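You operate a simulated robot arm through the tools that you are given. There is no shell and no other tool. Be economical: measure what you need, move in short steps, check, and stop when the job is done.

Carry out the task below with a simulated robot arm. There is one attempt and no reset: what you move stays moved.

TASK
Scrub the grimy waste plug with the scrub brush and flush it through.
Fine: brush back, shut the waste, run the basin about a quarter full, tap off, then open the waste and let it run empty; the plug ends bright.

The check looks at the end state, three seconds after you hand in, the way a careful person would. Anything else that was tipped, shoved, dropped, spilled or broken makes it a failure.

THE ROBOT
A 7-joint arm with a two-finger parallel gripper, fixed in place. Base frame: the origin is at the foot of the arm, x ahead of it, y to its left, z up. Readings come in m, degrees, newtons and seconds.
With the tool pointing down near the work surface it reaches from about 0.3 to 0.74 m from the base axis. Its first joint turns from -115.0 to 115.0 degrees. Payload 3.91 kg.
The TCP is the grasp point between the finger pads, 0.03 m short of the fingertips. In the tool frame z runs along the fingers and y along their closing line. The gripper opens to 0.11 m. The fingers are 0.02 m wide and 0.01 m thick; the gripper's body (0.048 by 0.112 m) begins 0.055 m behind the TCP.
Orientation is told as [roll, pitch, yaw] about the base's x, y, z axes, in that order, counted from this pose: with the fingers straight down and closing along the base's y, the tool's x points along the base's -x, its y along +y and its z along -z.

THE INTERFACE
- The arm moves only by the tool apply_moves. Its argument "motion" is a list of rows, each an object of numbers (a shift or turn left out is 0, a gripper value left out holds the last): "dx", "dy", "dz": the shift along the tool's x, y, z in units of 150 mm (1.0 is 150 mm); "ax", "ay", "az": the turn, a rotation vector about the tool's x, y, z in units of 120 degrees (1.0 is 120 degrees); "jaw": the finger opening in m, from 0 to 0.11. In form: [{"dx": .., "dy": .., "dz": .., "ax": .., "ay": .., "az": .., "jaw": ..}, ...]. A call has 1 to 20 rows; each row is the pose to reach, as a shift and turn from the pose commanded when the call began, along the tool's axes at that moment. A call with a number of a shift or a turn outside -1 to 1 is refused whole. Rows are played at 5 a second. More than 0.05 m and 8.6 degrees between two rows, or a gripper value outside its range, and nothing of the call is played. Where a pose cannot be reached the arm comes as near as it can. A force on the tool above 40 N (or 10 N above the force at the start of the call, whichever is more), or a blocked arm, ends the call early, and 0.2 s more pass. Each finger travels about 0.108 m/s and halts on what it meets, pressing with about 44 N; the grip force reading is that of the motor and also rises with nothing between the fingers. The clock runs only during rows and for 0.2 s after the last one: add rows that repeat a pose to give the fingers time. The reply holds the time, the measured pose of the TCP, the force on the tool along the base axes, the opening and the grip force, in the units named above and with some noise, and new pictures: "show" is both (left out), scene, wrist or none.
- Cameras (640 x 400 px; columns grow to the right, rows downward): "scene" is fixed at [0.3991, 0.6495, 1.6157]; the picture's right is [-0.70, 0.71, 0.00], its down [0.62, 0.61, -0.50] and it looks along [-0.36, -0.35, -0.86] (base axes); focal length 227 px, centre (320, 200). "wrist" rides on the gripper at [0.073, 0.017, -0.103] in the tool frame; the picture's right is [-0.23, 0.97, 0.00], its down [-0.76, -0.18, -0.62] and it looks along [-0.61, -0.14, 0.78] (tool axes); focal length 222 px, centre (320, 200). There is no depth. A picture from a camera that has moved, and an enlarged one, comes with that camera's place and axes in the base frame and with its lens.
- lift_body(by): slides the trunk up (or, below 0, down) by that many m; the arm rides with it, the base frame stays. It gives what a move gives, with no picture.
- enlarge(camera, box): a new picture of the part [left, top, right, bottom] of that camera's present view, enlarged. It takes no simulated time.
- close_job(): hands the job in; it is judged then, once.

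Work in short steps. Places have to be worked out from the pictures, the camera data and where the tool is seen: move nearer, look again, correct. Check each grasp and each placing, and mend what went wrong. You have 120 turns and 170 pictures in all, those below and enlarged ones among them. Open the gripper and draw the arm clear of the work before you hand the job in, unless the task says otherwise; then end with one line.

The tools are called after "Request:" by a JSON object that holds its "api" and its "payload". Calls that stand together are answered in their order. apply_moves: Moves the arm, as the interface text tells. Its arguments: {"type":"object","properties":{"motion":{"type":"array"},"show":{"type":"string","enum":["both","scene","wrist","none"]}},"required":["motion"]} The other tools are called the same way: lift_body (by) slides the trunk up or down; enlarge (camera, box) takes an enlarged picture of a part of a camera's view; close_job () hands the job in.

At the start:

```text
time: 0.0
tool_pos: [0.0702, 0.4839, 1.3319]
ee_rot: [-0.1, 0.1, 0.0]
force: [-0.2, 0.1, 0.4]
width: 0.1102
grasp_force: 0.0
trunk travel left (down, up): [-0.9, 0.09]
```

scene: 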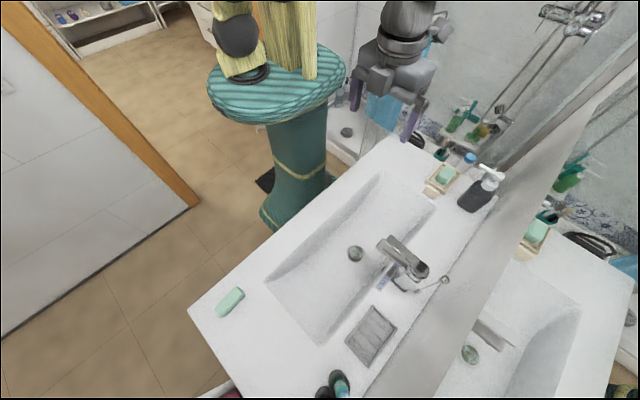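
wrist: 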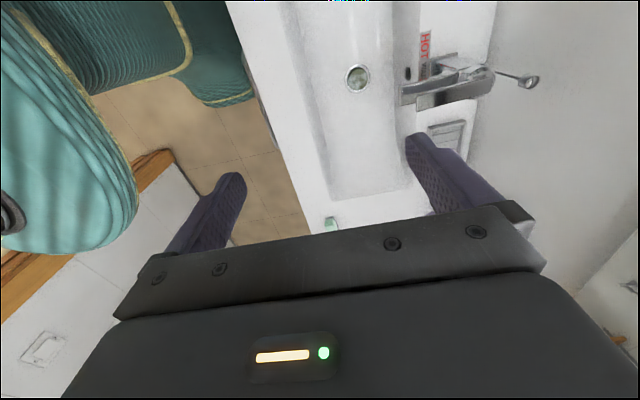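

I'll take a close look at the basin and its surroundings first.

Request:
{"api": "enlarge", "payload": {"camera": "scene", "box": [320, 200, 480, 300]}}

Request:
{"api": "enlarge", "payload": {"camera": "scene", "box": [180, 270, 420, 400]}}

Request:
{"api": "enlarge", "payload": {"camera": "scene", "box": [360, 80, 560, 220]}}

Request:
{"api": "enlarge", "payload": {"camera": "wrist", "box": [320, 0, 560, 150]}}

```text
4.00 times, centred on (400, 250) of scene
camera zoom: at [0.3991, 0.6495, 1.6157], right [-0.7, 0.71, 0.0], down [0.62, 0.61, -0.5], along [-0.36, -0.35, -0.86], focal length 907 px, centre (0, 0)
```

zoom: 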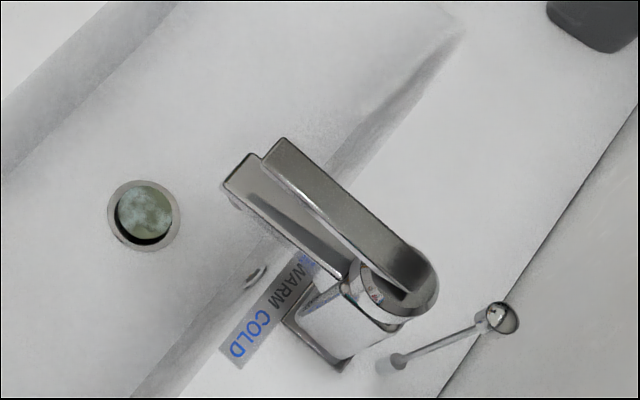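

```text
2.67 times, centred on (300, 335) of scene
camera zoom: at [0.3991, 0.6495, 1.6157], right [-0.7, 0.71, 0.0], down [0.62, 0.61, -0.5], along [-0.36, -0.35, -0.86], focal length 605 px, centre (373, -160)
```

zoom: 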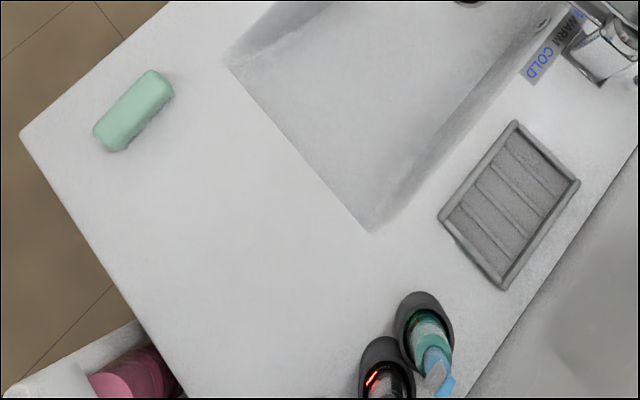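

```text
2.86 times, centred on (460, 150) of scene
camera zoom: at [0.3991, 0.6495, 1.6157], right [-0.7, 0.71, 0.0], down [0.62, 0.61, -0.5], along [-0.36, -0.35, -0.86], focal length 648 px, centre (-80, 343)
```

zoom: 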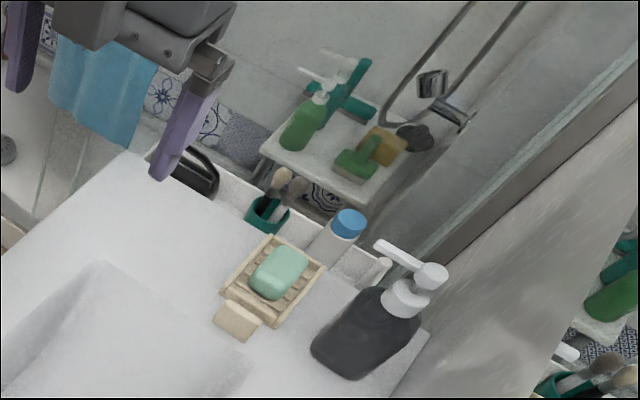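

```text
2.67 times, centred on (440, 75) of wrist
camera zoom: at [-0.0016, 0.5019, 1.4353], right [0.23, 0.97, 0.0], down [0.76, -0.18, 0.62], along [0.61, -0.14, -0.78], focal length 592 px, centre (0, 533)
```

zoom: 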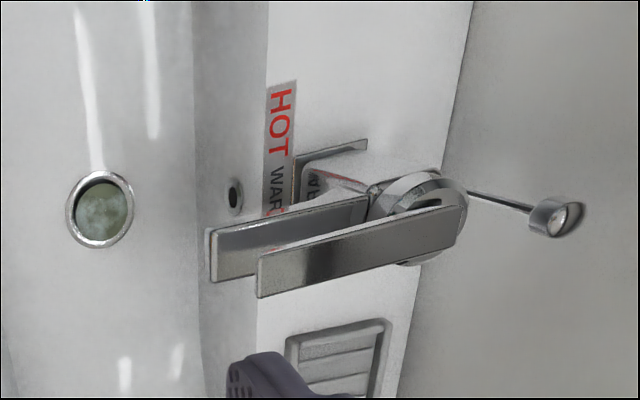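

The scrub brush isn't obvious, so I'll zoom in on the candidates.

Request:
{"api": "enlarge", "payload": {"camera": "scene", "box": [400, 130, 512, 200]}}

Request:
{"api": "enlarge", "payload": {"camera": "scene", "box": [300, 350, 380, 400]}}

Request:
{"api": "enlarge", "payload": {"camera": "scene", "box": [200, 270, 264, 320]}}

Request:
{"api": "enlarge", "payload": {"camera": "scene", "box": [430, 90, 526, 150]}}

```text
5.71 times, centred on (456, 165) of scene
camera zoom: at [0.3991, 0.6495, 1.6157], right [-0.7, 0.71, 0.0], down [0.62, 0.61, -0.5], along [-0.36, -0.35, -0.86], focal length 1296 px, centre (-457, 400)
```

zoom: 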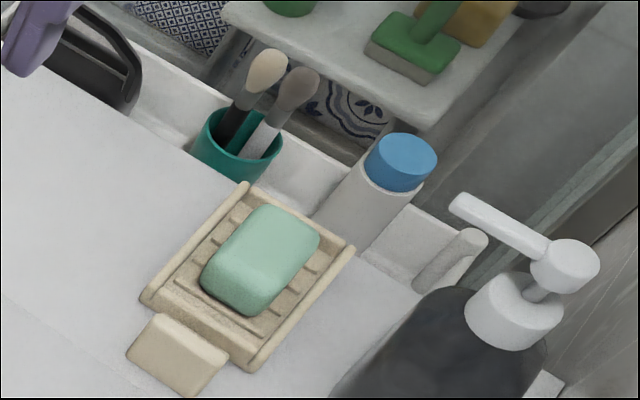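

```text
8.00 times, centred on (340, 375) of scene
camera zoom: at [0.3991, 0.6495, 1.6157], right [-0.7, 0.71, 0.0], down [0.62, 0.61, -0.5], along [-0.36, -0.35, -0.86], focal length 1814 px, centre (160, -1200)
```

zoom: 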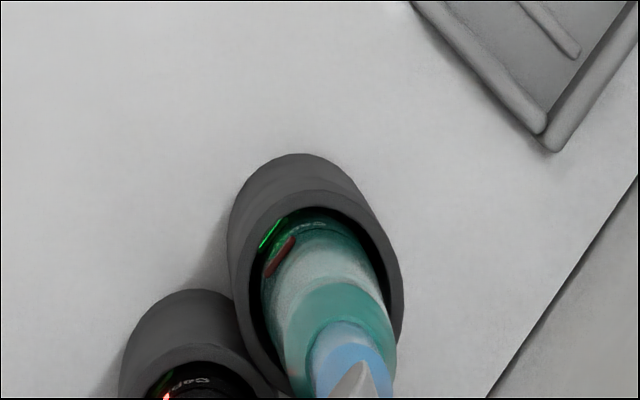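

```text
8.00 times, centred on (232, 295) of scene
camera zoom: at [0.3991, 0.6495, 1.6157], right [-0.7, 0.71, 0.0], down [0.62, 0.61, -0.5], along [-0.36, -0.35, -0.86], focal length 1814 px, centre (1024, -560)
```

zoom: 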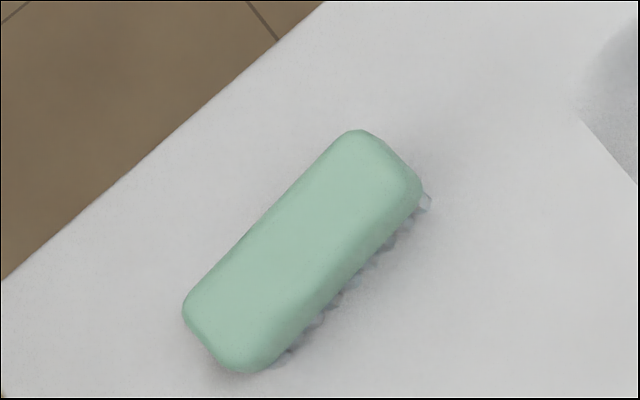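

```text
6.67 times, centred on (478, 120) of scene
camera zoom: at [0.3991, 0.6495, 1.6157], right [-0.7, 0.71, 0.0], down [0.62, 0.61, -0.5], along [-0.36, -0.35, -0.86], focal length 1512 px, centre (-733, 733)
```

zoom: 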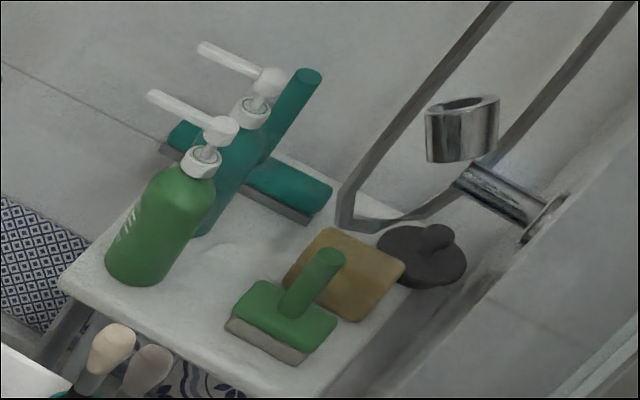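

The pale-green block at about (0.52, 0.42) has bristles, so that's the brush. The plug is near (0.13, 0.57, 0.81) and the lift-rod knob is near (0.13, 0.78, 1.08). I'll move toward the brush to look at it closer.

Request:
{"api": "apply_moves", "payload": {"motion": [{"dx": -0.25, "dy": -0.05, "dz": 0.15}, {"dx": -0.5, "dy": -0.1, "dz": 0.3}, {"dx": -0.75, "dy": -0.15, "dz": 0.45}, {"dx": -1, "dy": -0.2, "dz": 0.6}], "show": "none"}}

Request:
{"api": "apply_moves", "payload": {"motion": [{"dx": -0.25, "dy": -0.05, "dz": 0.15}, {"dx": -0.5, "dy": -0.1, "dz": 0.3}, {"dx": -0.8, "dy": -0.1, "dz": 0.45}, {"dx": -0.8, "dy": -0.1, "dz": 0.6}]}}

```text
time: 1.0
tool_pos: [0.2208, 0.4559, 1.2411]
ee_rot: [0.0, 0.0, 0.1]
force: [0.6, 0.3, -0.5]
width: 0.1099
grasp_force: 0.1
trunk travel left (down, up): [-0.9, 0.09]
```

```text
refused: row 3 steps farther than a row can; nothing moved
```

The first move went through but the second had one step too long. I'll resend it with smaller steps.

Request:
{"api": "apply_moves", "payload": {"motion": [{"dx": -0.25, "dy": -0.05, "dz": 0.15}, {"dx": -0.5, "dy": -0.1, "dz": 0.3}, {"dx": -0.75, "dy": -0.1, "dz": 0.45}, {"dx": -0.8, "dy": -0.1, "dz": 0.6}]}}

```text
time: 2.0
tool_pos: [0.3398, 0.4377, 1.1525]
ee_rot: [0.0, 0.0, 0.0]
force: [-1.2, -0.2, 0.1]
width: 0.1096
grasp_force: 0.1
trunk travel left (down, up): [-0.9, 0.09]
camera wrist: at [0.269, 0.4553, 1.2553], right [0.23, 0.97, 0.0], down [0.76, -0.18, 0.62], along [0.61, -0.14, -0.78], focal length 222 px, centre (320, 200)
```

scene: 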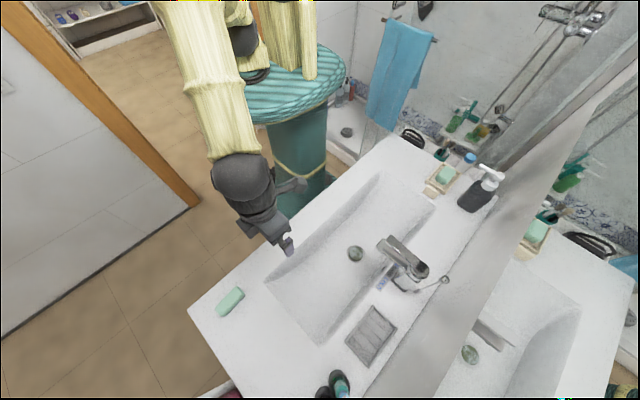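
wrist: 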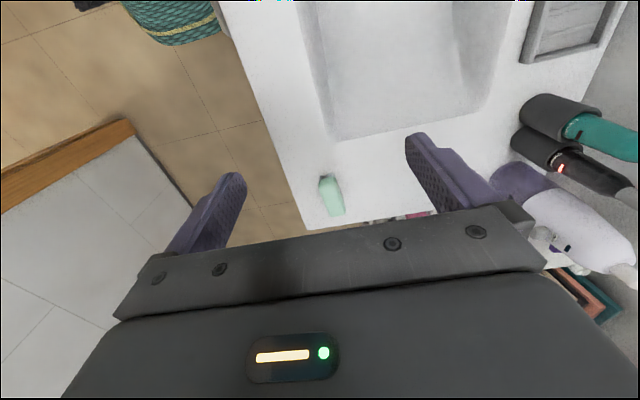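

The brush centre works out to (0.519, 0.421), lying almost along x. I'll go above it with the open fingers on either side.

Request:
{"api": "apply_moves", "payload": {"motion": [{"dx": -0.25, "dy": -0.03}, {"dx": -0.5, "dy": -0.06, "dz": 0.1}, {"dx": -0.75, "dy": -0.09, "dz": 0.25}, {"dx": -0.95, "dy": -0.11, "dz": 0.45}, {"dx": -1, "dy": -0.11, "dz": 0.7}], "show": "none"}}

Request:
{"api": "apply_moves", "payload": {"motion": [{"dx": -0.19, "dz": 0.2}, {"dx": -0.19, "dz": 0.45}]}}

Request:
{"api": "enlarge", "payload": {"camera": "scene", "box": [180, 240, 308, 320]}}

```text
time: 3.2
tool_pos: [0.4926, 0.4225, 1.0482]
ee_rot: [-0.1, 0.1, 0.2]
force: [-0.5, 0.0, -0.3]
width: 0.1099
grasp_force: 0.0
trunk travel left (down, up): [-0.9, 0.09]
```

```text
time: 3.8
tool_pos: [0.5193, 0.4223, 0.9813]
ee_rot: [0.0, 0.0, 0.0]
force: [-0.2, -0.7, -0.1]
width: 0.11
grasp_force: 0.0
trunk travel left (down, up): [-0.9, 0.09]
camera wrist: at [0.4472, 0.4395, 1.0839], right [0.23, 0.97, 0.0], down [0.76, -0.18, 0.62], along [0.61, -0.14, -0.78], focal length 222 px, centre (320, 200)
```

scene: 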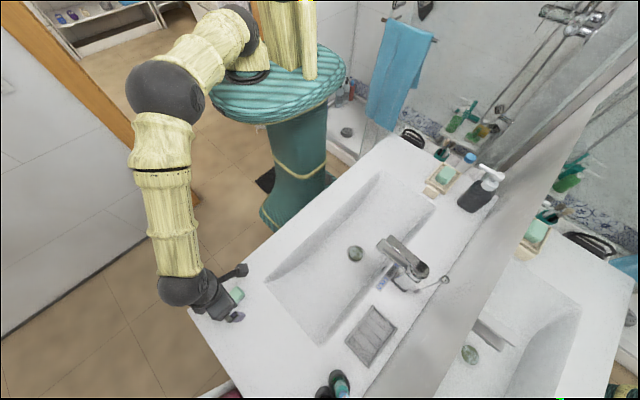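
wrist: 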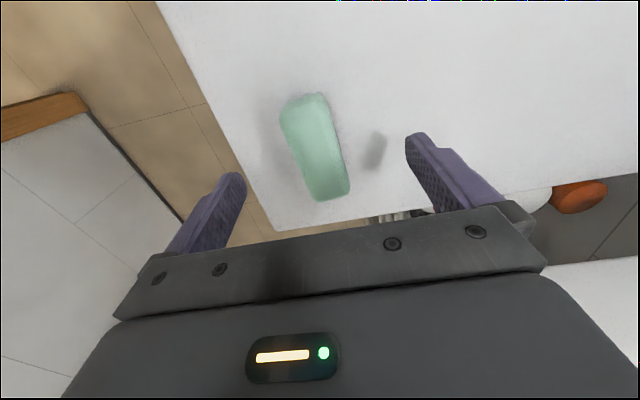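

```text
5.00 times, centred on (244, 280) of scene
camera zoom: at [0.3991, 0.6495, 1.6157], right [-0.7, 0.71, 0.0], down [0.62, 0.61, -0.5], along [-0.36, -0.35, -0.86], focal length 1134 px, centre (700, -200)
```

zoom: 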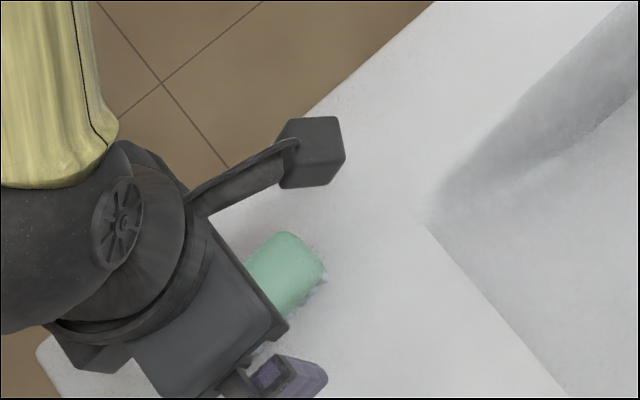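

The brush sits centred between the fingers, running from about (0.482, 0.422) to (0.563, 0.425). I'll lower the tips to about 10 mm above the counter and close.

Request:
{"api": "apply_moves", "payload": {"motion": [{"dx": -0.02, "dy": 0.005, "dz": 0.14}, {"dx": -0.02, "dy": 0.005, "dz": 0.26}, {"dx": -0.02, "dy": 0.005, "dz": 0.26, "jaw": 0.07}, {"dx": -0.02, "dy": 0.005, "dz": 0.26, "jaw": 0.03}, {"dx": -0.02, "dy": 0.005, "dz": 0.26, "jaw": 0.01}, {"dx": -0.02, "dy": 0.005, "dz": 0.26, "jaw": 0.01}, {"dx": -0.02, "dy": 0.005, "dz": 0.26, "jaw": 0.01}]}}

```text
time: 5.4
tool_pos: [0.5209, 0.4242, 0.9421]
ee_rot: [0.1, 0.0, 0.0]
force: [0.7, -0.9, 1.9]
width: 0.0334
grasp_force: 43.2
trunk travel left (down, up): [-0.9, 0.09]
camera wrist: at [0.4498, 0.4401, 1.0444], right [0.23, 0.97, 0.0], down [0.76, -0.18, 0.62], along [0.61, -0.14, -0.78], focal length 222 px, centre (320, 200)
```

scene: 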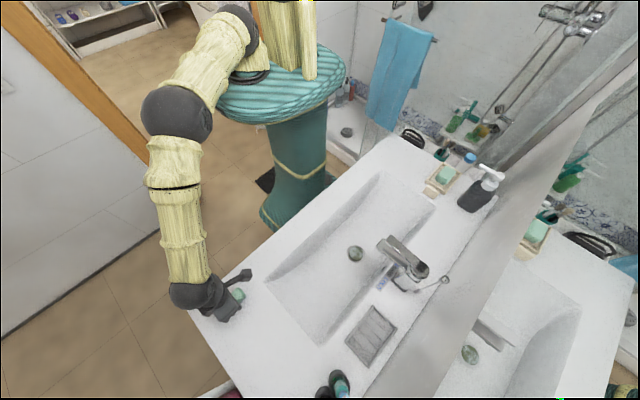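
wrist: 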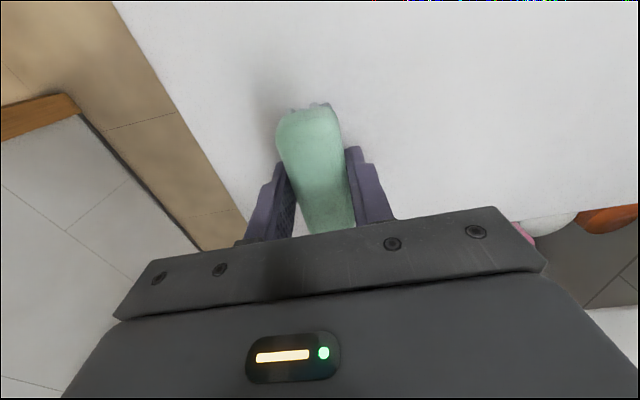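

The jaws hold it at 33 mm wide, with the bristle base 42 mm below the TCP. I'll lift and check that it stays firm.

Request:
{"api": "apply_moves", "payload": {"motion": [{"dz": -0.2}, {"dz": -0.45}, {"dz": -0.7}, {"dz": -1}], "show": "wrist"}}

```text
time: 6.4
tool_pos: [0.5192, 0.4229, 1.0934]
ee_rot: [0.0, 0.0, 0.1]
force: [0.9, -0.2, -1.5]
width: 0.0102
grasp_force: 0.1
trunk travel left (down, up): [-0.9, 0.09]
camera wrist: at [0.4481, 0.4399, 1.196], right [0.23, 0.97, 0.0], down [0.76, -0.18, 0.62], along [0.61, -0.14, -0.78], focal length 222 px, centre (320, 200)
```

wrist: 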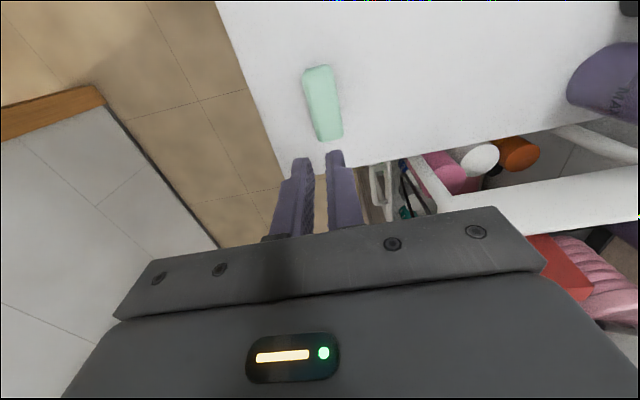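

It slipped out, and the brush is still at about (0.522, 0.428), so the tips must have caught only its rounded top edge. I'll open and re-grip with the tips just above the counter.

Request:
{"api": "apply_moves", "payload": {"motion": [{"jaw": 0.09, "dx": -0.01, "dy": 0.03}, {"jaw": 0.09, "dx": -0.015, "dy": 0.03}, {"jaw": 0.09, "dx": -0.015, "dy": 0.03}, {"dx": -0.015, "dy": 0.03, "dz": 0.3}, {"dx": -0.015, "dy": 0.03, "dz": 0.6}, {"dx": -0.015, "dy": 0.03, "dz": 0.85}, {"dx": -0.015, "dy": 0.03, "dz": 1}], "show": "none"}}

Request:
{"api": "apply_moves", "payload": {"motion": [{"dz": 0.03}, {"dz": 0.055}, {"dz": 0.055}]}}

Request:
{"api": "enlarge", "payload": {"camera": "scene", "box": [200, 260, 280, 310]}}

```text
time: 8.0
tool_pos: [0.5226, 0.4263, 0.9385]
ee_rot: [-0.1, -0.1, 0.1]
force: [0.3, -0.3, 0.0]
width: 0.0901
grasp_force: 0.1
trunk travel left (down, up): [-0.9, 0.09]
```

```text
time: 8.8
tool_pos: [0.5229, 0.4271, 0.9333]
ee_rot: [0.0, -0.1, 0.0]
force: [-0.1, 0.0, -0.2]
width: 0.09
grasp_force: 0.1
trunk travel left (down, up): [-0.9, 0.09]
camera wrist: at [0.4517, 0.4439, 1.0355], right [0.23, 0.97, 0.0], down [0.76, -0.18, 0.62], along [0.61, -0.14, -0.78], focal length 222 px, centre (320, 200)
```

scene: 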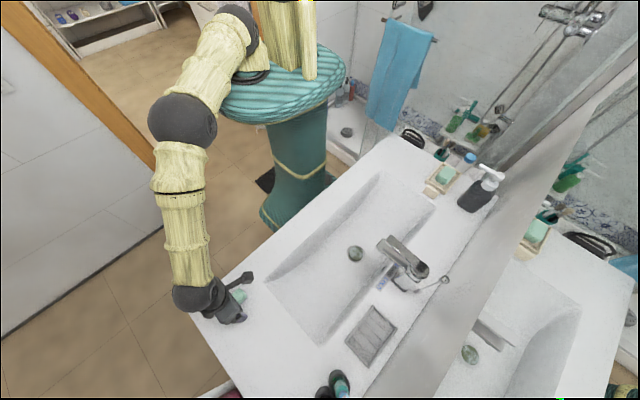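
wrist: 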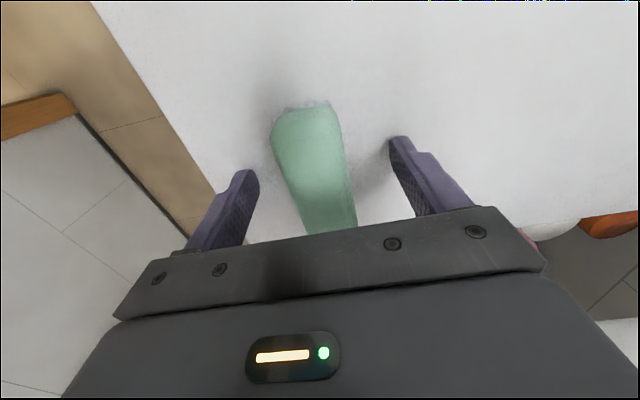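

```text
8.00 times, centred on (240, 285) of scene
camera zoom: at [0.3991, 0.6495, 1.6157], right [-0.7, 0.71, 0.0], down [0.62, 0.61, -0.5], along [-0.36, -0.35, -0.86], focal length 1814 px, centre (960, -480)
```

zoom: 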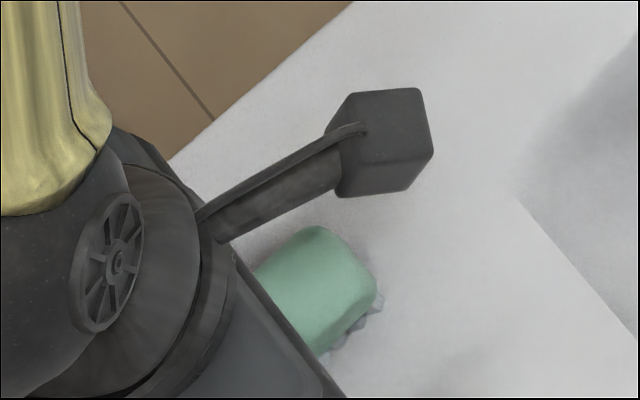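

Still no contact at z 0.933. I'll feel down a few more millimetres and then close.

Request:
{"api": "apply_moves", "payload": {"motion": [{"dz": 0.015}, {"dz": 0.03}, {"dz": 0.045}], "show": "none"}}

```text
time: 9.6
tool_pos: [0.5221, 0.4264, 0.931]
ee_rot: [0.2, -0.2, 0.1]
force: [0.1, -0.1, 26.6]
width: 0.0902
grasp_force: 0.1
trunk travel left (down, up): [-0.9, 0.09]
```

The tips touched the counter at TCP 0.931, which puts the surface at z ≈ 0.90. I'll back off 2 mm and close.

Request:
{"api": "apply_moves", "payload": {"motion": [{"dz": -0.045}, {"dz": -0.045, "jaw": 0.06}, {"dz": -0.045, "jaw": 0.03}, {"dz": -0.045, "jaw": 0.0}, {"dz": -0.045, "jaw": 0.0}, {"dz": -0.045, "jaw": 0.0}, {"dz": -0.06, "jaw": 0.0}, {"dz": -0.12, "jaw": 0.0}, {"dz": -0.2, "jaw": 0.0}], "show": "wrist"}}

```text
time: 11.6
tool_pos: [0.5241, 0.4275, 0.9555]
ee_rot: [0.0, 0.0, 0.0]
force: [-0.3, 0.5, -0.5]
width: 0.0332
grasp_force: 44.1
trunk travel left (down, up): [-0.9, 0.09]
camera wrist: at [0.4512, 0.444, 1.0589], right [0.23, 0.97, 0.0], down [0.76, -0.18, 0.62], along [0.61, -0.14, -0.78], focal length 222 px, centre (320, 200)
```

wrist: 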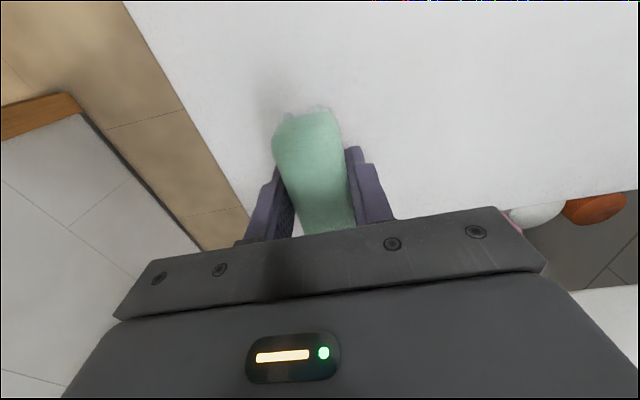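

The grip holds this time, with the bristle bottom about 33 mm below the TCP. I'll raise it and carry it toward the basin.

Request:
{"api": "apply_moves", "payload": {"motion": [{"dz": -0.3}, {"dz": -0.6}, {"dz": -0.85, "dx": 0.1}, {"dz": -1, "dx": 0.35}, {"dz": -1, "dx": 0.65}, {"dz": -1, "dx": 0.95}], "show": "none"}}

Request:
{"api": "apply_moves", "payload": {"motion": [{"dx": 0.3}, {"dx": 0.6}, {"dx": 0.85}, {"dx": 1}], "show": "none"}}

Request:
{"api": "apply_moves", "payload": {"motion": [{"dx": 0.2, "dy": 0.1}, {"dx": 0.4, "dy": 0.2}, {"dx": 0.6, "dy": 0.3}]}}

```text
time: 13.0
tool_pos: [0.3771, 0.4278, 1.1095]
ee_rot: [0.1, -0.1, 0.0]
force: [0.3, 0.3, -0.5]
width: 0.0334
grasp_force: 44.0
trunk travel left (down, up): [-0.9, 0.09]
```

```text
time: 14.0
tool_pos: [0.2292, 0.4282, 1.1092]
ee_rot: [0.0, 0.0, 0.0]
force: [0.0, 0.1, 0.3]
width: 0.0331
grasp_force: 43.7
trunk travel left (down, up): [-0.9, 0.09]
```

```text
time: 14.8
tool_pos: [0.1358, 0.4742, 1.1078]
ee_rot: [-0.1, -0.1, 0.0]
force: [-0.3, 0.4, 0.1]
width: 0.0328
grasp_force: 43.7
trunk travel left (down, up): [-0.9, 0.09]
camera wrist: at [0.0649, 0.491, 1.2107], right [0.23, 0.97, 0.0], down [0.76, -0.18, 0.62], along [0.61, -0.14, -0.78], focal length 222 px, centre (320, 200)
```

scene: 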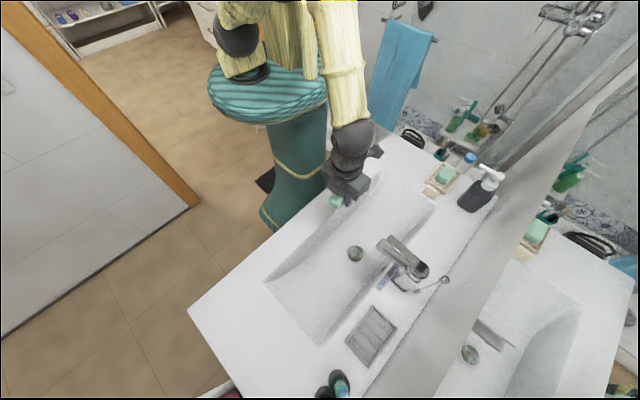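
wrist: 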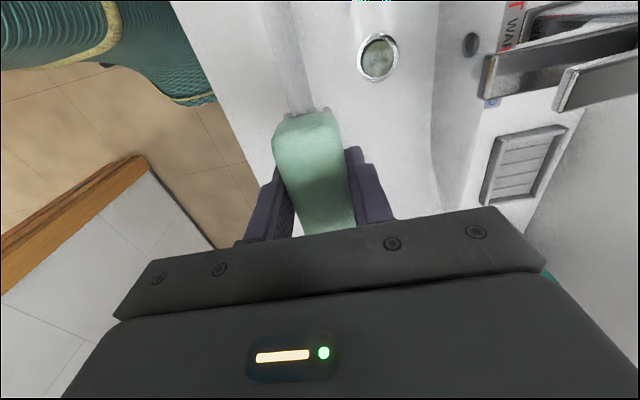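

The refined plug estimate is (0.128, 0.571). I'll yaw +90° so the gripper's narrow side faces the spout, then look straight at the faucet and plug.

Request:
{"api": "apply_moves", "payload": {"motion": [{"az": -0.068}, {"az": -0.136}, {"az": -0.204}, {"az": -0.272}, {"az": -0.34}, {"az": -0.408}, {"az": -0.476}, {"az": -0.544}, {"az": -0.612}, {"az": -0.68}, {"az": -0.75}]}}

```text
time: 17.2
tool_pos: [0.1395, 0.4714, 1.1075]
ee_rot: [0.0, 0.1, 90.2]
force: [-0.5, 0.1, -0.4]
width: 0.0331
grasp_force: 44.1
trunk travel left (down, up): [-0.9, 0.09]
camera wrist: at [0.1245, 0.3991, 1.2096], right [-0.97, 0.22, 0.0], down [0.18, 0.76, 0.62], along [0.14, 0.61, -0.78], focal length 222 px, centre (320, 200)
```

scene: 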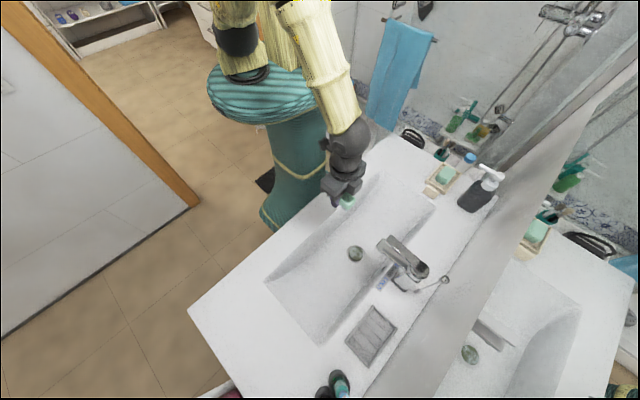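
wrist: 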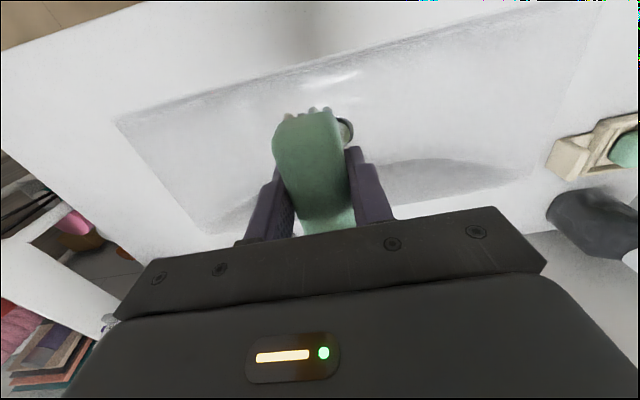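

I'll move over the plug, keeping the brush centre at y≈0.548 so its far half covers the plug and the gripper clears the spout. Then I'll descend partway.

Request:
{"api": "apply_moves", "payload": {"motion": [{"dx": -0.25, "dy": 0.04}, {"dx": -0.5, "dy": 0.077}, {"dx": -0.51, "dy": 0.077, "dz": 0.25}, {"dx": -0.51, "dy": 0.077, "dz": 0.5}, {"dx": -0.51, "dy": 0.077, "dz": 0.75}, {"dx": -0.51, "dy": 0.077, "dz": 1}]}}

Request:
{"api": "enlarge", "payload": {"camera": "scene", "box": [300, 180, 460, 280]}}

```text
time: 18.6
tool_pos: [0.1291, 0.5485, 0.9556]
ee_rot: [0.0, 0.1, 90.0]
force: [-0.6, 0.1, -0.3]
width: 0.033
grasp_force: 44.2
trunk travel left (down, up): [-0.9, 0.09]
camera wrist: at [0.1134, 0.4758, 1.058], right [-0.97, 0.23, 0.0], down [0.18, 0.76, 0.62], along [0.14, 0.61, -0.78], focal length 222 px, centre (320, 200)
```

scene: 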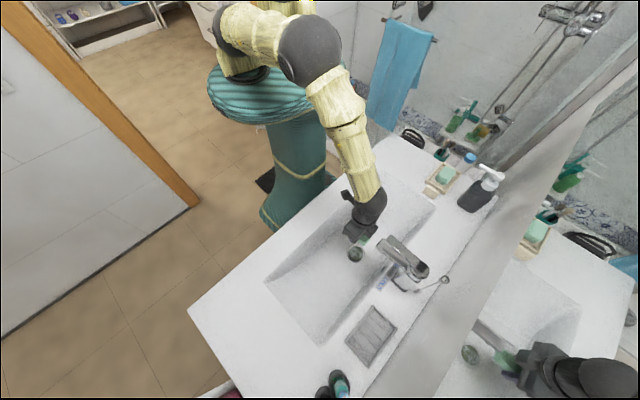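
wrist: 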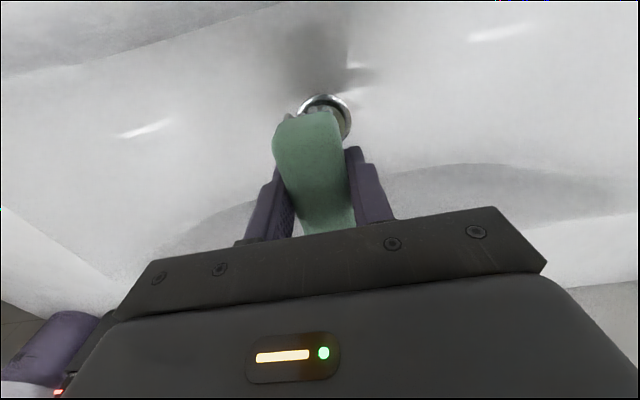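

```text
4.00 times, centred on (380, 230) of scene
camera zoom: at [0.3991, 0.6495, 1.6157], right [-0.7, 0.71, 0.0], down [0.62, 0.61, -0.5], along [-0.36, -0.35, -0.86], focal length 907 px, centre (80, 80)
```

zoom: 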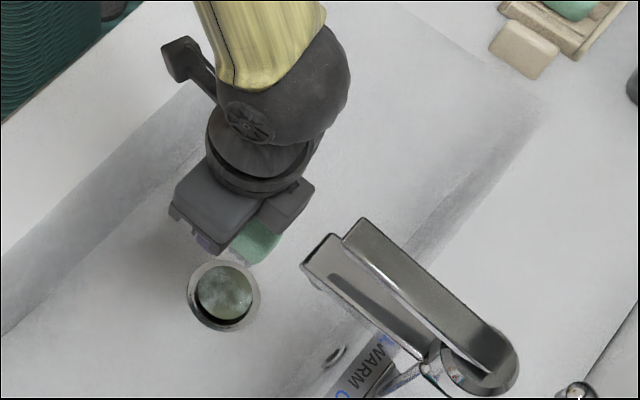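

The ring's near rim is at y≈0.537, giving a centre near (0.128, 0.570), and the gripper clears the spout. I'll descend toward contact.

Request:
{"api": "apply_moves", "payload": {"motion": [{"dz": 0.2}, {"dz": 0.4}, {"dz": 0.55}, {"dz": 0.62}]}}

Request:
{"api": "enlarge", "payload": {"camera": "scene", "box": [300, 180, 460, 280]}}

```text
time: 19.6
tool_pos: [0.1284, 0.5484, 0.8637]
ee_rot: [0.0, 0.0, 90.0]
force: [0.0, -0.6, -0.3]
width: 0.0333
grasp_force: 43.8
trunk travel left (down, up): [-0.9, 0.09]
camera wrist: at [0.1127, 0.4758, 0.9659], right [-0.97, 0.23, 0.0], down [0.18, 0.76, 0.62], along [0.14, 0.61, -0.78], focal length 222 px, centre (320, 200)
```

scene: 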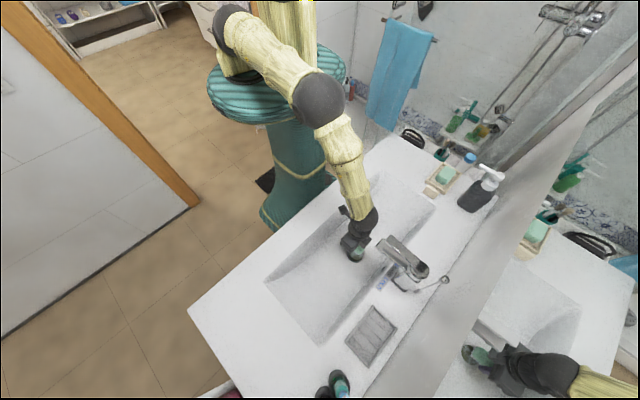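
wrist: 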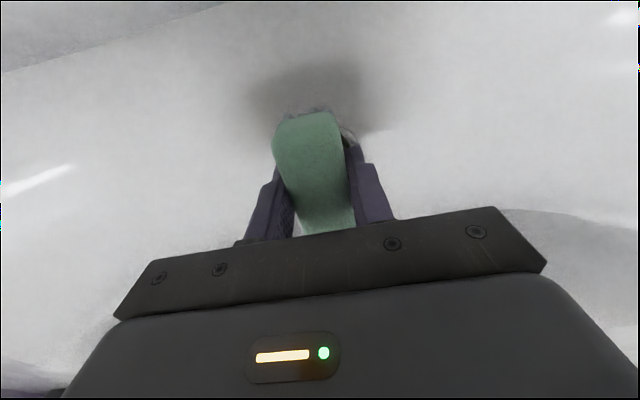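

```text
4.00 times, centred on (380, 230) of scene
camera zoom: at [0.3991, 0.6495, 1.6157], right [-0.7, 0.71, 0.0], down [0.62, 0.61, -0.5], along [-0.36, -0.35, -0.86], focal length 907 px, centre (80, 80)
```

zoom: 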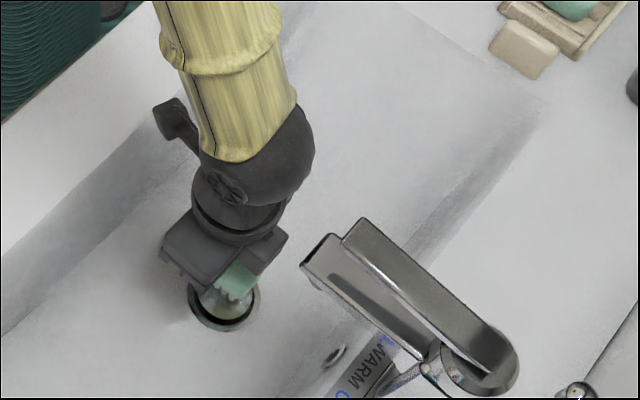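

The brush is right above the plug with clear space to the spout. I'll feel down gently for contact.

Request:
{"api": "apply_moves", "payload": {"motion": [{"dz": 0.03}, {"dz": 0.06}, {"dz": 0.09}, {"dz": 0.12}], "show": "none"}}

```text
time: 20.6
tool_pos: [0.1289, 0.5481, 0.8454]
ee_rot: [0.0, -0.1, 89.9]
force: [0.6, 1.4, -0.5]
width: 0.033
grasp_force: 43.8
trunk travel left (down, up): [-0.9, 0.09]
```

Request:
{"api": "apply_moves", "payload": {"motion": [{"dz": 0.015}, {"dz": 0.03}, {"dz": 0.045}], "show": "none"}}

Request:
{"api": "enlarge", "payload": {"camera": "scene", "box": [330, 220, 394, 260]}}

```text
time: 21.4
tool_pos: [0.128, 0.5489, 0.8383]
ee_rot: [-0.1, 0.1, 90.1]
force: [-0.7, 0.2, -0.3]
width: 0.0335
grasp_force: 44.5
trunk travel left (down, up): [-0.9, 0.09]
```

```text
10.00 times, centred on (362, 240) of scene
camera zoom: at [0.3991, 0.6495, 1.6157], right [-0.7, 0.71, 0.0], down [0.62, 0.61, -0.5], along [-0.36, -0.35, -0.86], focal length 2268 px, centre (-100, -200)
```

zoom: 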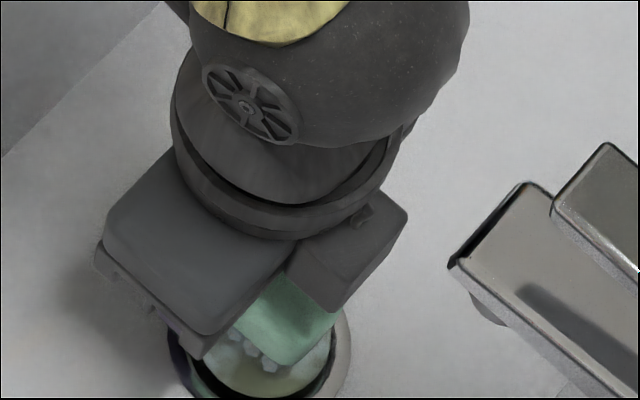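

There's no contact yet, but the bristles are just above the plug. I'll continue down in millimetre steps.

Request:
{"api": "apply_moves", "payload": {"motion": [{"dz": 0.015}, {"dz": 0.03}, {"dz": 0.045}, {"dz": 0.06}], "show": "none"}}

```text
time: 22.4
tool_pos: [0.1282, 0.5483, 0.8306]
ee_rot: [0.0, -0.2, 90.0]
force: [0.4, -0.1, 0.7]
width: 0.0331
grasp_force: 44.3
trunk travel left (down, up): [-0.9, 0.09]
```

Request:
{"api": "apply_moves", "payload": {"motion": [{"dz": 0.015}, {"dz": 0.03}, {"dz": 0.045}], "show": "none"}}

Request:
{"api": "enlarge", "payload": {"camera": "scene", "box": [330, 220, 394, 260]}}

```text
time: 23.2
tool_pos: [0.1295, 0.5488, 0.8263]
ee_rot: [0.0, -0.3, 89.9]
force: [0.0, -1.6, 23.6]
width: 0.0331
grasp_force: 43.8
trunk travel left (down, up): [-0.9, 0.09]
```

```text
10.00 times, centred on (362, 240) of scene
camera zoom: at [0.3991, 0.6495, 1.6157], right [-0.7, 0.71, 0.0], down [0.62, 0.61, -0.5], along [-0.36, -0.35, -0.86], focal length 2268 px, centre (-100, -200)
```

zoom: 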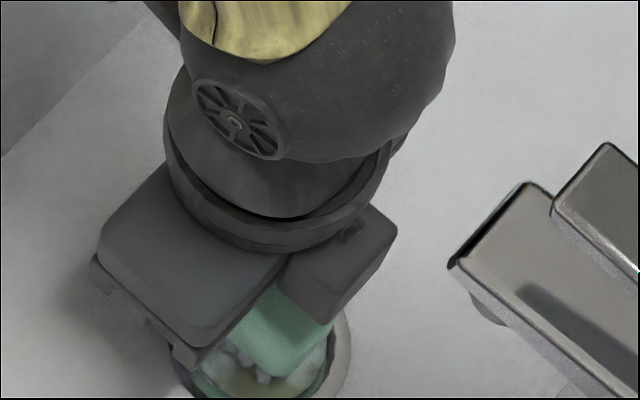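

Contact is about 24 N at TCP z 0.826. I'll ease off about 1 mm and scrub with short back-and-forth and side strokes over the plug.

Request:
{"api": "apply_moves", "payload": {"motion": [{"dz": -0.008}, {"dx": -0.05, "dz": -0.008}, {"dx": -0.1, "dz": -0.008}, {"dx": -0.13, "dz": -0.008}, {"dx": -0.08, "dz": -0.008}, {"dx": -0.02, "dz": -0.008}, {"dx": -0.08, "dz": -0.008}, {"dx": -0.13, "dz": -0.008}, {"dx": -0.08, "dz": -0.008}, {"dx": -0.02, "dz": -0.008}], "show": "none"}}

Request:
{"api": "enlarge", "payload": {"camera": "scene", "box": [330, 220, 394, 260]}}

```text
time: 25.4
tool_pos: [0.1282, 0.5525, 0.8259]
ee_rot: [0.0, -0.3, 89.9]
force: [-1.4, 6.0, 27.7]
width: 0.0332
grasp_force: 43.9
trunk travel left (down, up): [-0.9, 0.09]
```

```text
10.00 times, centred on (362, 240) of scene
camera zoom: at [0.3991, 0.6495, 1.6157], right [-0.7, 0.71, 0.0], down [0.62, 0.61, -0.5], along [-0.36, -0.35, -0.86], focal length 2268 px, centre (-100, -200)
```

zoom: 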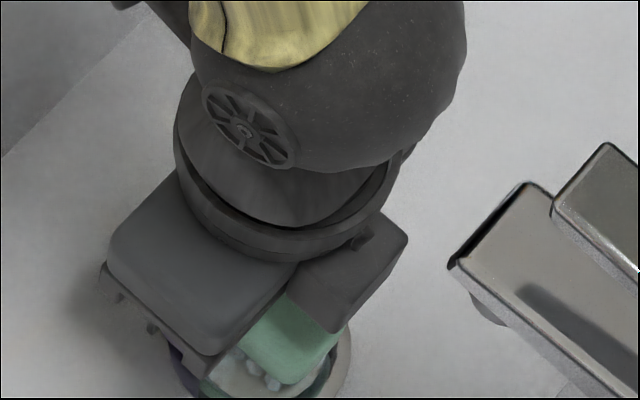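

The strokes ran and the visible part of the plug already looks paler. I'll do more strokes, including sideways and further toward the far edge.

Request:
{"api": "apply_moves", "payload": {"motion": [{"dx": -0.05}, {"dx": -0.1}, {"dx": -0.15}, {"dx": -0.1}, {"dx": -0.1, "dy": 0.05}, {"dx": -0.1, "dy": 0.0}, {"dx": -0.1, "dy": -0.05}, {"dx": -0.1, "dy": -0.09}, {"dx": -0.15, "dy": -0.05}, {"dx": -0.15, "dy": 0.0}, {"dx": -0.15, "dy": 0.05}, {"dx": -0.15, "dy": 0.09}, {"dx": -0.1, "dy": 0.05}, {"dx": -0.05, "dy": 0}, {"dx": -0.1}, {"dx": -0.15}, {"dx": -0.1}, {"dx": -0.05}, {"dx": 0}], "show": "none"}}

Request:
{"api": "enlarge", "payload": {"camera": "scene", "box": [330, 220, 394, 260]}}

```text
time: 29.4
tool_pos: [0.1285, 0.5517, 0.8246]
ee_rot: [0.0, -0.3, 90.1]
force: [1.2, 7.9, 23.5]
width: 0.0332
grasp_force: 44.2
trunk travel left (down, up): [-0.9, 0.09]
```

```text
10.00 times, centred on (362, 240) of scene
camera zoom: at [0.3991, 0.6495, 1.6157], right [-0.7, 0.71, 0.0], down [0.62, 0.61, -0.5], along [-0.36, -0.35, -0.86], focal length 2268 px, centre (-100, -200)
```

zoom: 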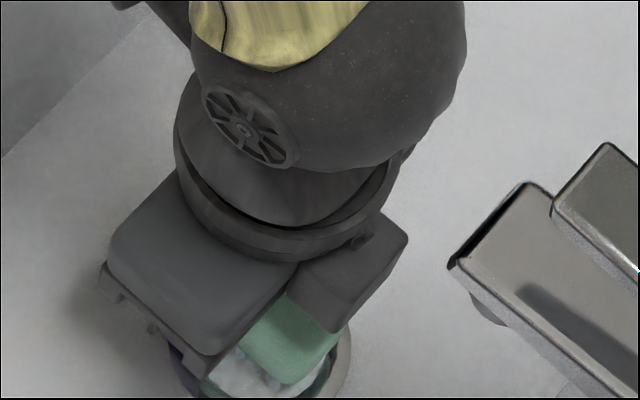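

The plug keeps getting brighter. I'll do one more round of strokes, then lift to inspect.

Request:
{"api": "apply_moves", "payload": {"motion": [{"dx": -0.05}, {"dx": -0.1}, {"dx": -0.15}, {"dx": -0.15, "dy": 0.06}, {"dx": -0.15, "dy": 0.0}, {"dx": -0.15, "dy": -0.06}, {"dx": -0.1, "dy": -0.06}, {"dx": -0.1, "dy": 0.0}, {"dx": -0.1, "dy": 0.06}, {"dx": -0.05, "dy": 0.06}, {"dx": -0.05, "dy": 0.0}, {"dx": -0.05, "dy": -0.06}, {"dx": -0.1, "dy": -0.06}, {"dx": -0.15, "dy": 0}, {"dx": -0.1}, {"dx": -0.05}, {"dx": 0}], "show": "none"}}

Request:
{"api": "apply_moves", "payload": {"motion": [{"dz": -0.1}, {"dz": -0.35}, {"dz": -0.65}, {"dz": -0.95, "dx": 0.05}, {"dz": -1, "dx": 0.3}, {"dz": -1, "dx": 0.6}]}}

Request:
{"api": "enlarge", "payload": {"camera": "scene", "box": [330, 228, 394, 268]}}

```text
time: 33.0
tool_pos: [0.1272, 0.5547, 0.8246]
ee_rot: [0.1, -0.2, 90.1]
force: [-2.3, 7.5, 22.5]
width: 0.0331
grasp_force: 43.9
trunk travel left (down, up): [-0.9, 0.09]
```

```text
time: 34.4
tool_pos: [0.1295, 0.4616, 0.974]
ee_rot: [0.1, -0.1, 90.0]
force: [0.5, 0.5, -0.2]
width: 0.0331
grasp_force: 43.5
trunk travel left (down, up): [-0.9, 0.09]
camera wrist: at [0.1127, 0.3885, 1.078], right [-0.97, 0.23, 0.0], down [0.18, 0.76, 0.62], along [0.14, 0.61, -0.78], focal length 222 px, centre (320, 200)
```

scene: 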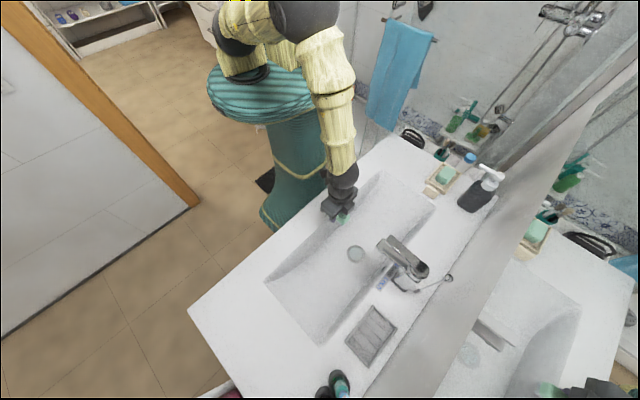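
wrist: 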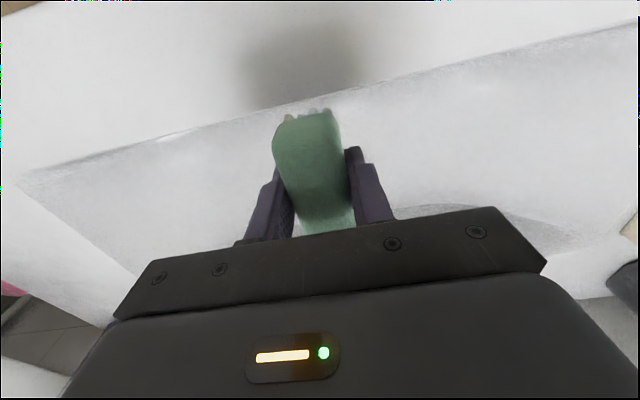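

```text
10.00 times, centred on (362, 248) of scene
camera zoom: at [0.3991, 0.6495, 1.6157], right [-0.7, 0.71, 0.0], down [0.62, 0.61, -0.5], along [-0.36, -0.35, -0.86], focal length 2268 px, centre (-100, -280)
```

zoom: 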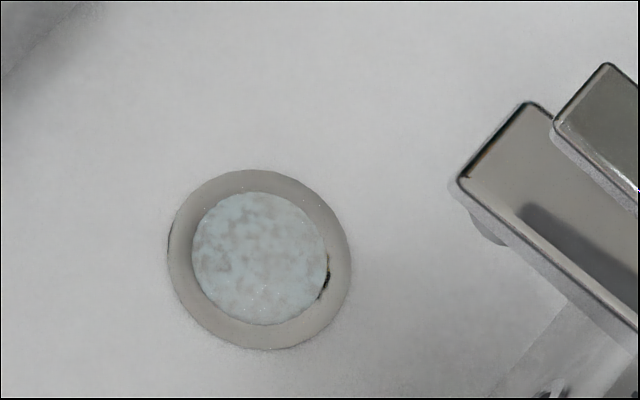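

The plug's green grime is gone, with only a pale residue left to flush. It now looks flush with the ring, possibly pressed shut. I'll check the rod and a wider view.

Request:
{"api": "enlarge", "payload": {"camera": "scene", "box": [370, 220, 466, 300]}}

```text
5.00 times, centred on (418, 260) of scene
camera zoom: at [0.3991, 0.6495, 1.6157], right [-0.7, 0.71, 0.0], down [0.62, 0.61, -0.5], along [-0.36, -0.35, -0.86], focal length 1134 px, centre (-170, -100)
```

zoom: 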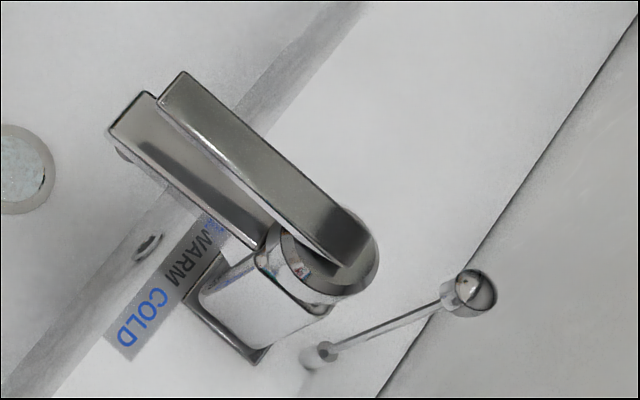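

The lift rod has risen about 2 cm, so scrubbing pressed the plug shut, and I can open it later by pushing the knob down. Now I'll take the brush back: raise, yaw back, and travel.

Request:
{"api": "apply_moves", "payload": {"motion": [{"dz": -0.3, "az": 0.068}, {"dz": -0.6, "az": 0.136}, {"dz": -0.9, "az": 0.204}, {"dz": -0.9, "az": 0.272}, {"dz": -0.9, "az": 0.34}, {"dz": -0.9, "az": 0.408}, {"dz": -0.9, "az": 0.476}, {"dz": -0.9, "az": 0.544}, {"dz": -0.9, "az": 0.612}, {"dz": -0.9, "az": 0.68}, {"dz": -0.9, "az": 0.75}], "show": "none"}}

Request:
{"api": "apply_moves", "payload": {"motion": [{"dx": -0.3}, {"dx": -0.6}, {"dx": -0.85}, {"dx": -1}], "show": "none"}}

Request:
{"api": "apply_moves", "payload": {"motion": [{"dx": -0.3, "dy": -0.08}, {"dx": -0.6, "dy": -0.16}, {"dx": -0.85, "dy": -0.23}, {"dx": -1, "dy": -0.23}], "show": "none"}}

```text
time: 36.8
tool_pos: [0.1288, 0.4608, 1.1099]
ee_rot: [-0.1, 0.0, -0.1]
force: [-0.5, -0.2, -0.7]
width: 0.0335
grasp_force: 44.1
trunk travel left (down, up): [-0.9, 0.09]
```

```text
time: 37.8
tool_pos: [0.2811, 0.4612, 1.1096]
ee_rot: [0.1, 0.1, 0.0]
force: [0.3, -0.1, -0.6]
width: 0.0333
grasp_force: 43.9
trunk travel left (down, up): [-0.9, 0.09]
```

```text
time: 38.8
tool_pos: [0.4291, 0.4288, 1.1081]
ee_rot: [-0.1, 0.1, 0.1]
force: [0.3, 0.7, 0.7]
width: 0.0334
grasp_force: 43.7
trunk travel left (down, up): [-0.9, 0.09]
```

Next I'll go over the original spot and lower most of the way.

Request:
{"api": "apply_moves", "payload": {"motion": [{"dx": -0.3}, {"dx": -0.6}, {"dx": -0.62, "dy": -0.01, "dz": 0.3}, {"dx": -0.62, "dy": -0.01, "dz": 0.6}, {"dx": -0.62, "dy": -0.01, "dz": 0.85}, {"dx": -0.62, "dy": -0.01, "dz": 1}], "show": "wrist"}}

```text
time: 40.2
tool_pos: [0.5235, 0.425, 0.9591]
ee_rot: [0.1, 0.0, -0.1]
force: [0.5, 0.4, -0.5]
width: 0.0332
grasp_force: 44.1
trunk travel left (down, up): [-0.9, 0.09]
camera wrist: at [0.4513, 0.4427, 1.0617], right [0.23, 0.97, 0.0], down [0.76, -0.18, 0.62], along [0.61, -0.14, -0.78], focal length 222 px, centre (320, 200)
```

wrist: 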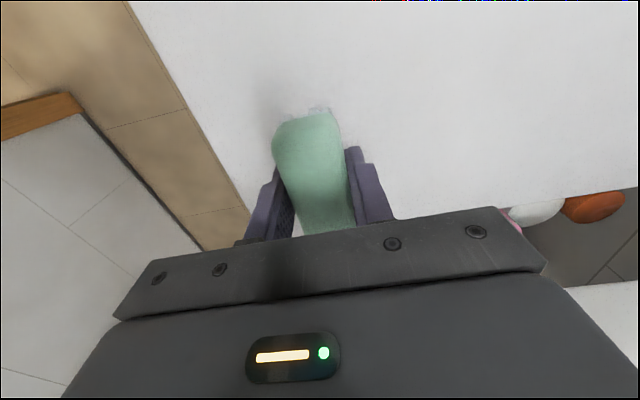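

The brush is still seated as before, so I'll set it down gently and check the force before releasing.

Request:
{"api": "apply_moves", "payload": {"motion": [{"dz": 0.06}, {"dz": 0.11}, {"dz": 0.14}, {"dz": 0.155}, {"dz": 0.165}], "show": "none"}}

```text
time: 41.4
tool_pos: [0.5228, 0.4261, 0.9341]
ee_rot: [0.0, 0.0, -0.1]
force: [0.4, -0.6, -0.4]
width: 0.0334
grasp_force: 44.1
trunk travel left (down, up): [-0.9, 0.09]
```

Request:
{"api": "apply_moves", "payload": {"motion": [{"dz": 0.007}, {"dz": 0.013}], "show": "none"}}

```text
time: 42.0
tool_pos: [0.5213, 0.4245, 0.9315]
ee_rot: [0.0, -0.1, 0.1]
force: [-0.6, 1.1, -0.9]
width: 0.0334
grasp_force: 43.9
trunk travel left (down, up): [-0.9, 0.09]
```

The tips are about 1 mm above the counter, so I'll release, rise and look.

Request:
{"api": "apply_moves", "payload": {"motion": [{"jaw": 0.05}, {"jaw": 0.08}, {"jaw": 0.09}, {"jaw": 0.09, "dz": -0.25}, {"dz": -0.5}, {"dz": -0.75}, {"dz": -1}]}}

Request:
{"api": "enlarge", "payload": {"camera": "scene", "box": [200, 260, 280, 320]}}

```text
time: 43.6
tool_pos: [0.5248, 0.4261, 1.0808]
ee_rot: [0.0, 0.0, 0.0]
force: [0.4, -0.5, 0.0]
width: 0.0899
grasp_force: 0.1
trunk travel left (down, up): [-0.9, 0.09]
camera wrist: at [0.452, 0.4425, 1.1839], right [0.23, 0.97, 0.0], down [0.76, -0.18, 0.62], along [0.61, -0.14, -0.78], focal length 222 px, centre (320, 200)
```

scene: 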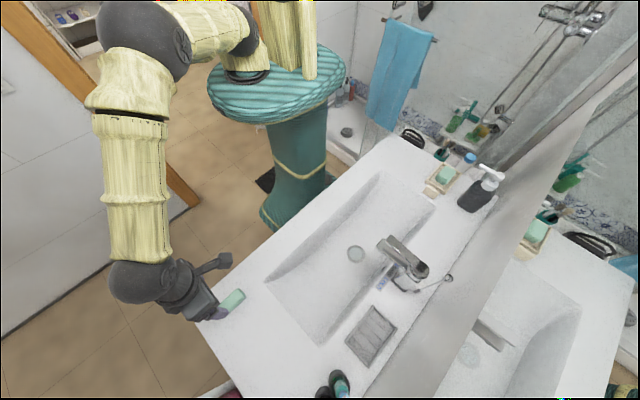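
wrist: 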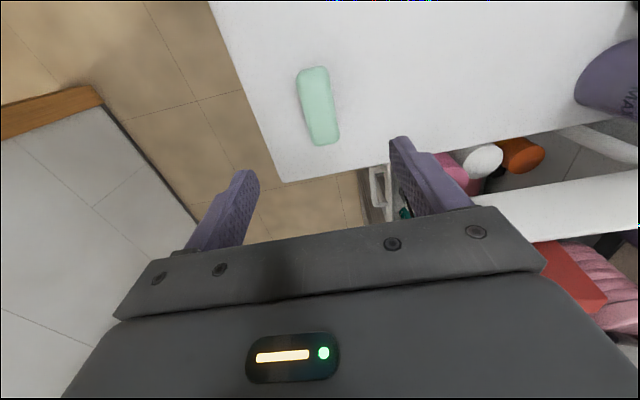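

```text
6.67 times, centred on (240, 290) of scene
camera zoom: at [0.3991, 0.6495, 1.6157], right [-0.7, 0.71, 0.0], down [0.62, 0.61, -0.5], along [-0.36, -0.35, -0.86], focal length 1512 px, centre (853, -400)
```

zoom: 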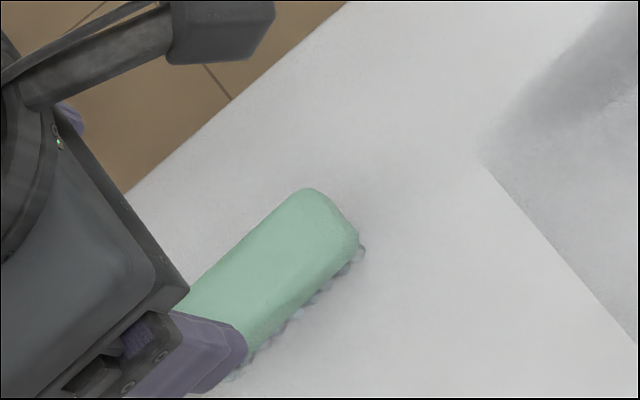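

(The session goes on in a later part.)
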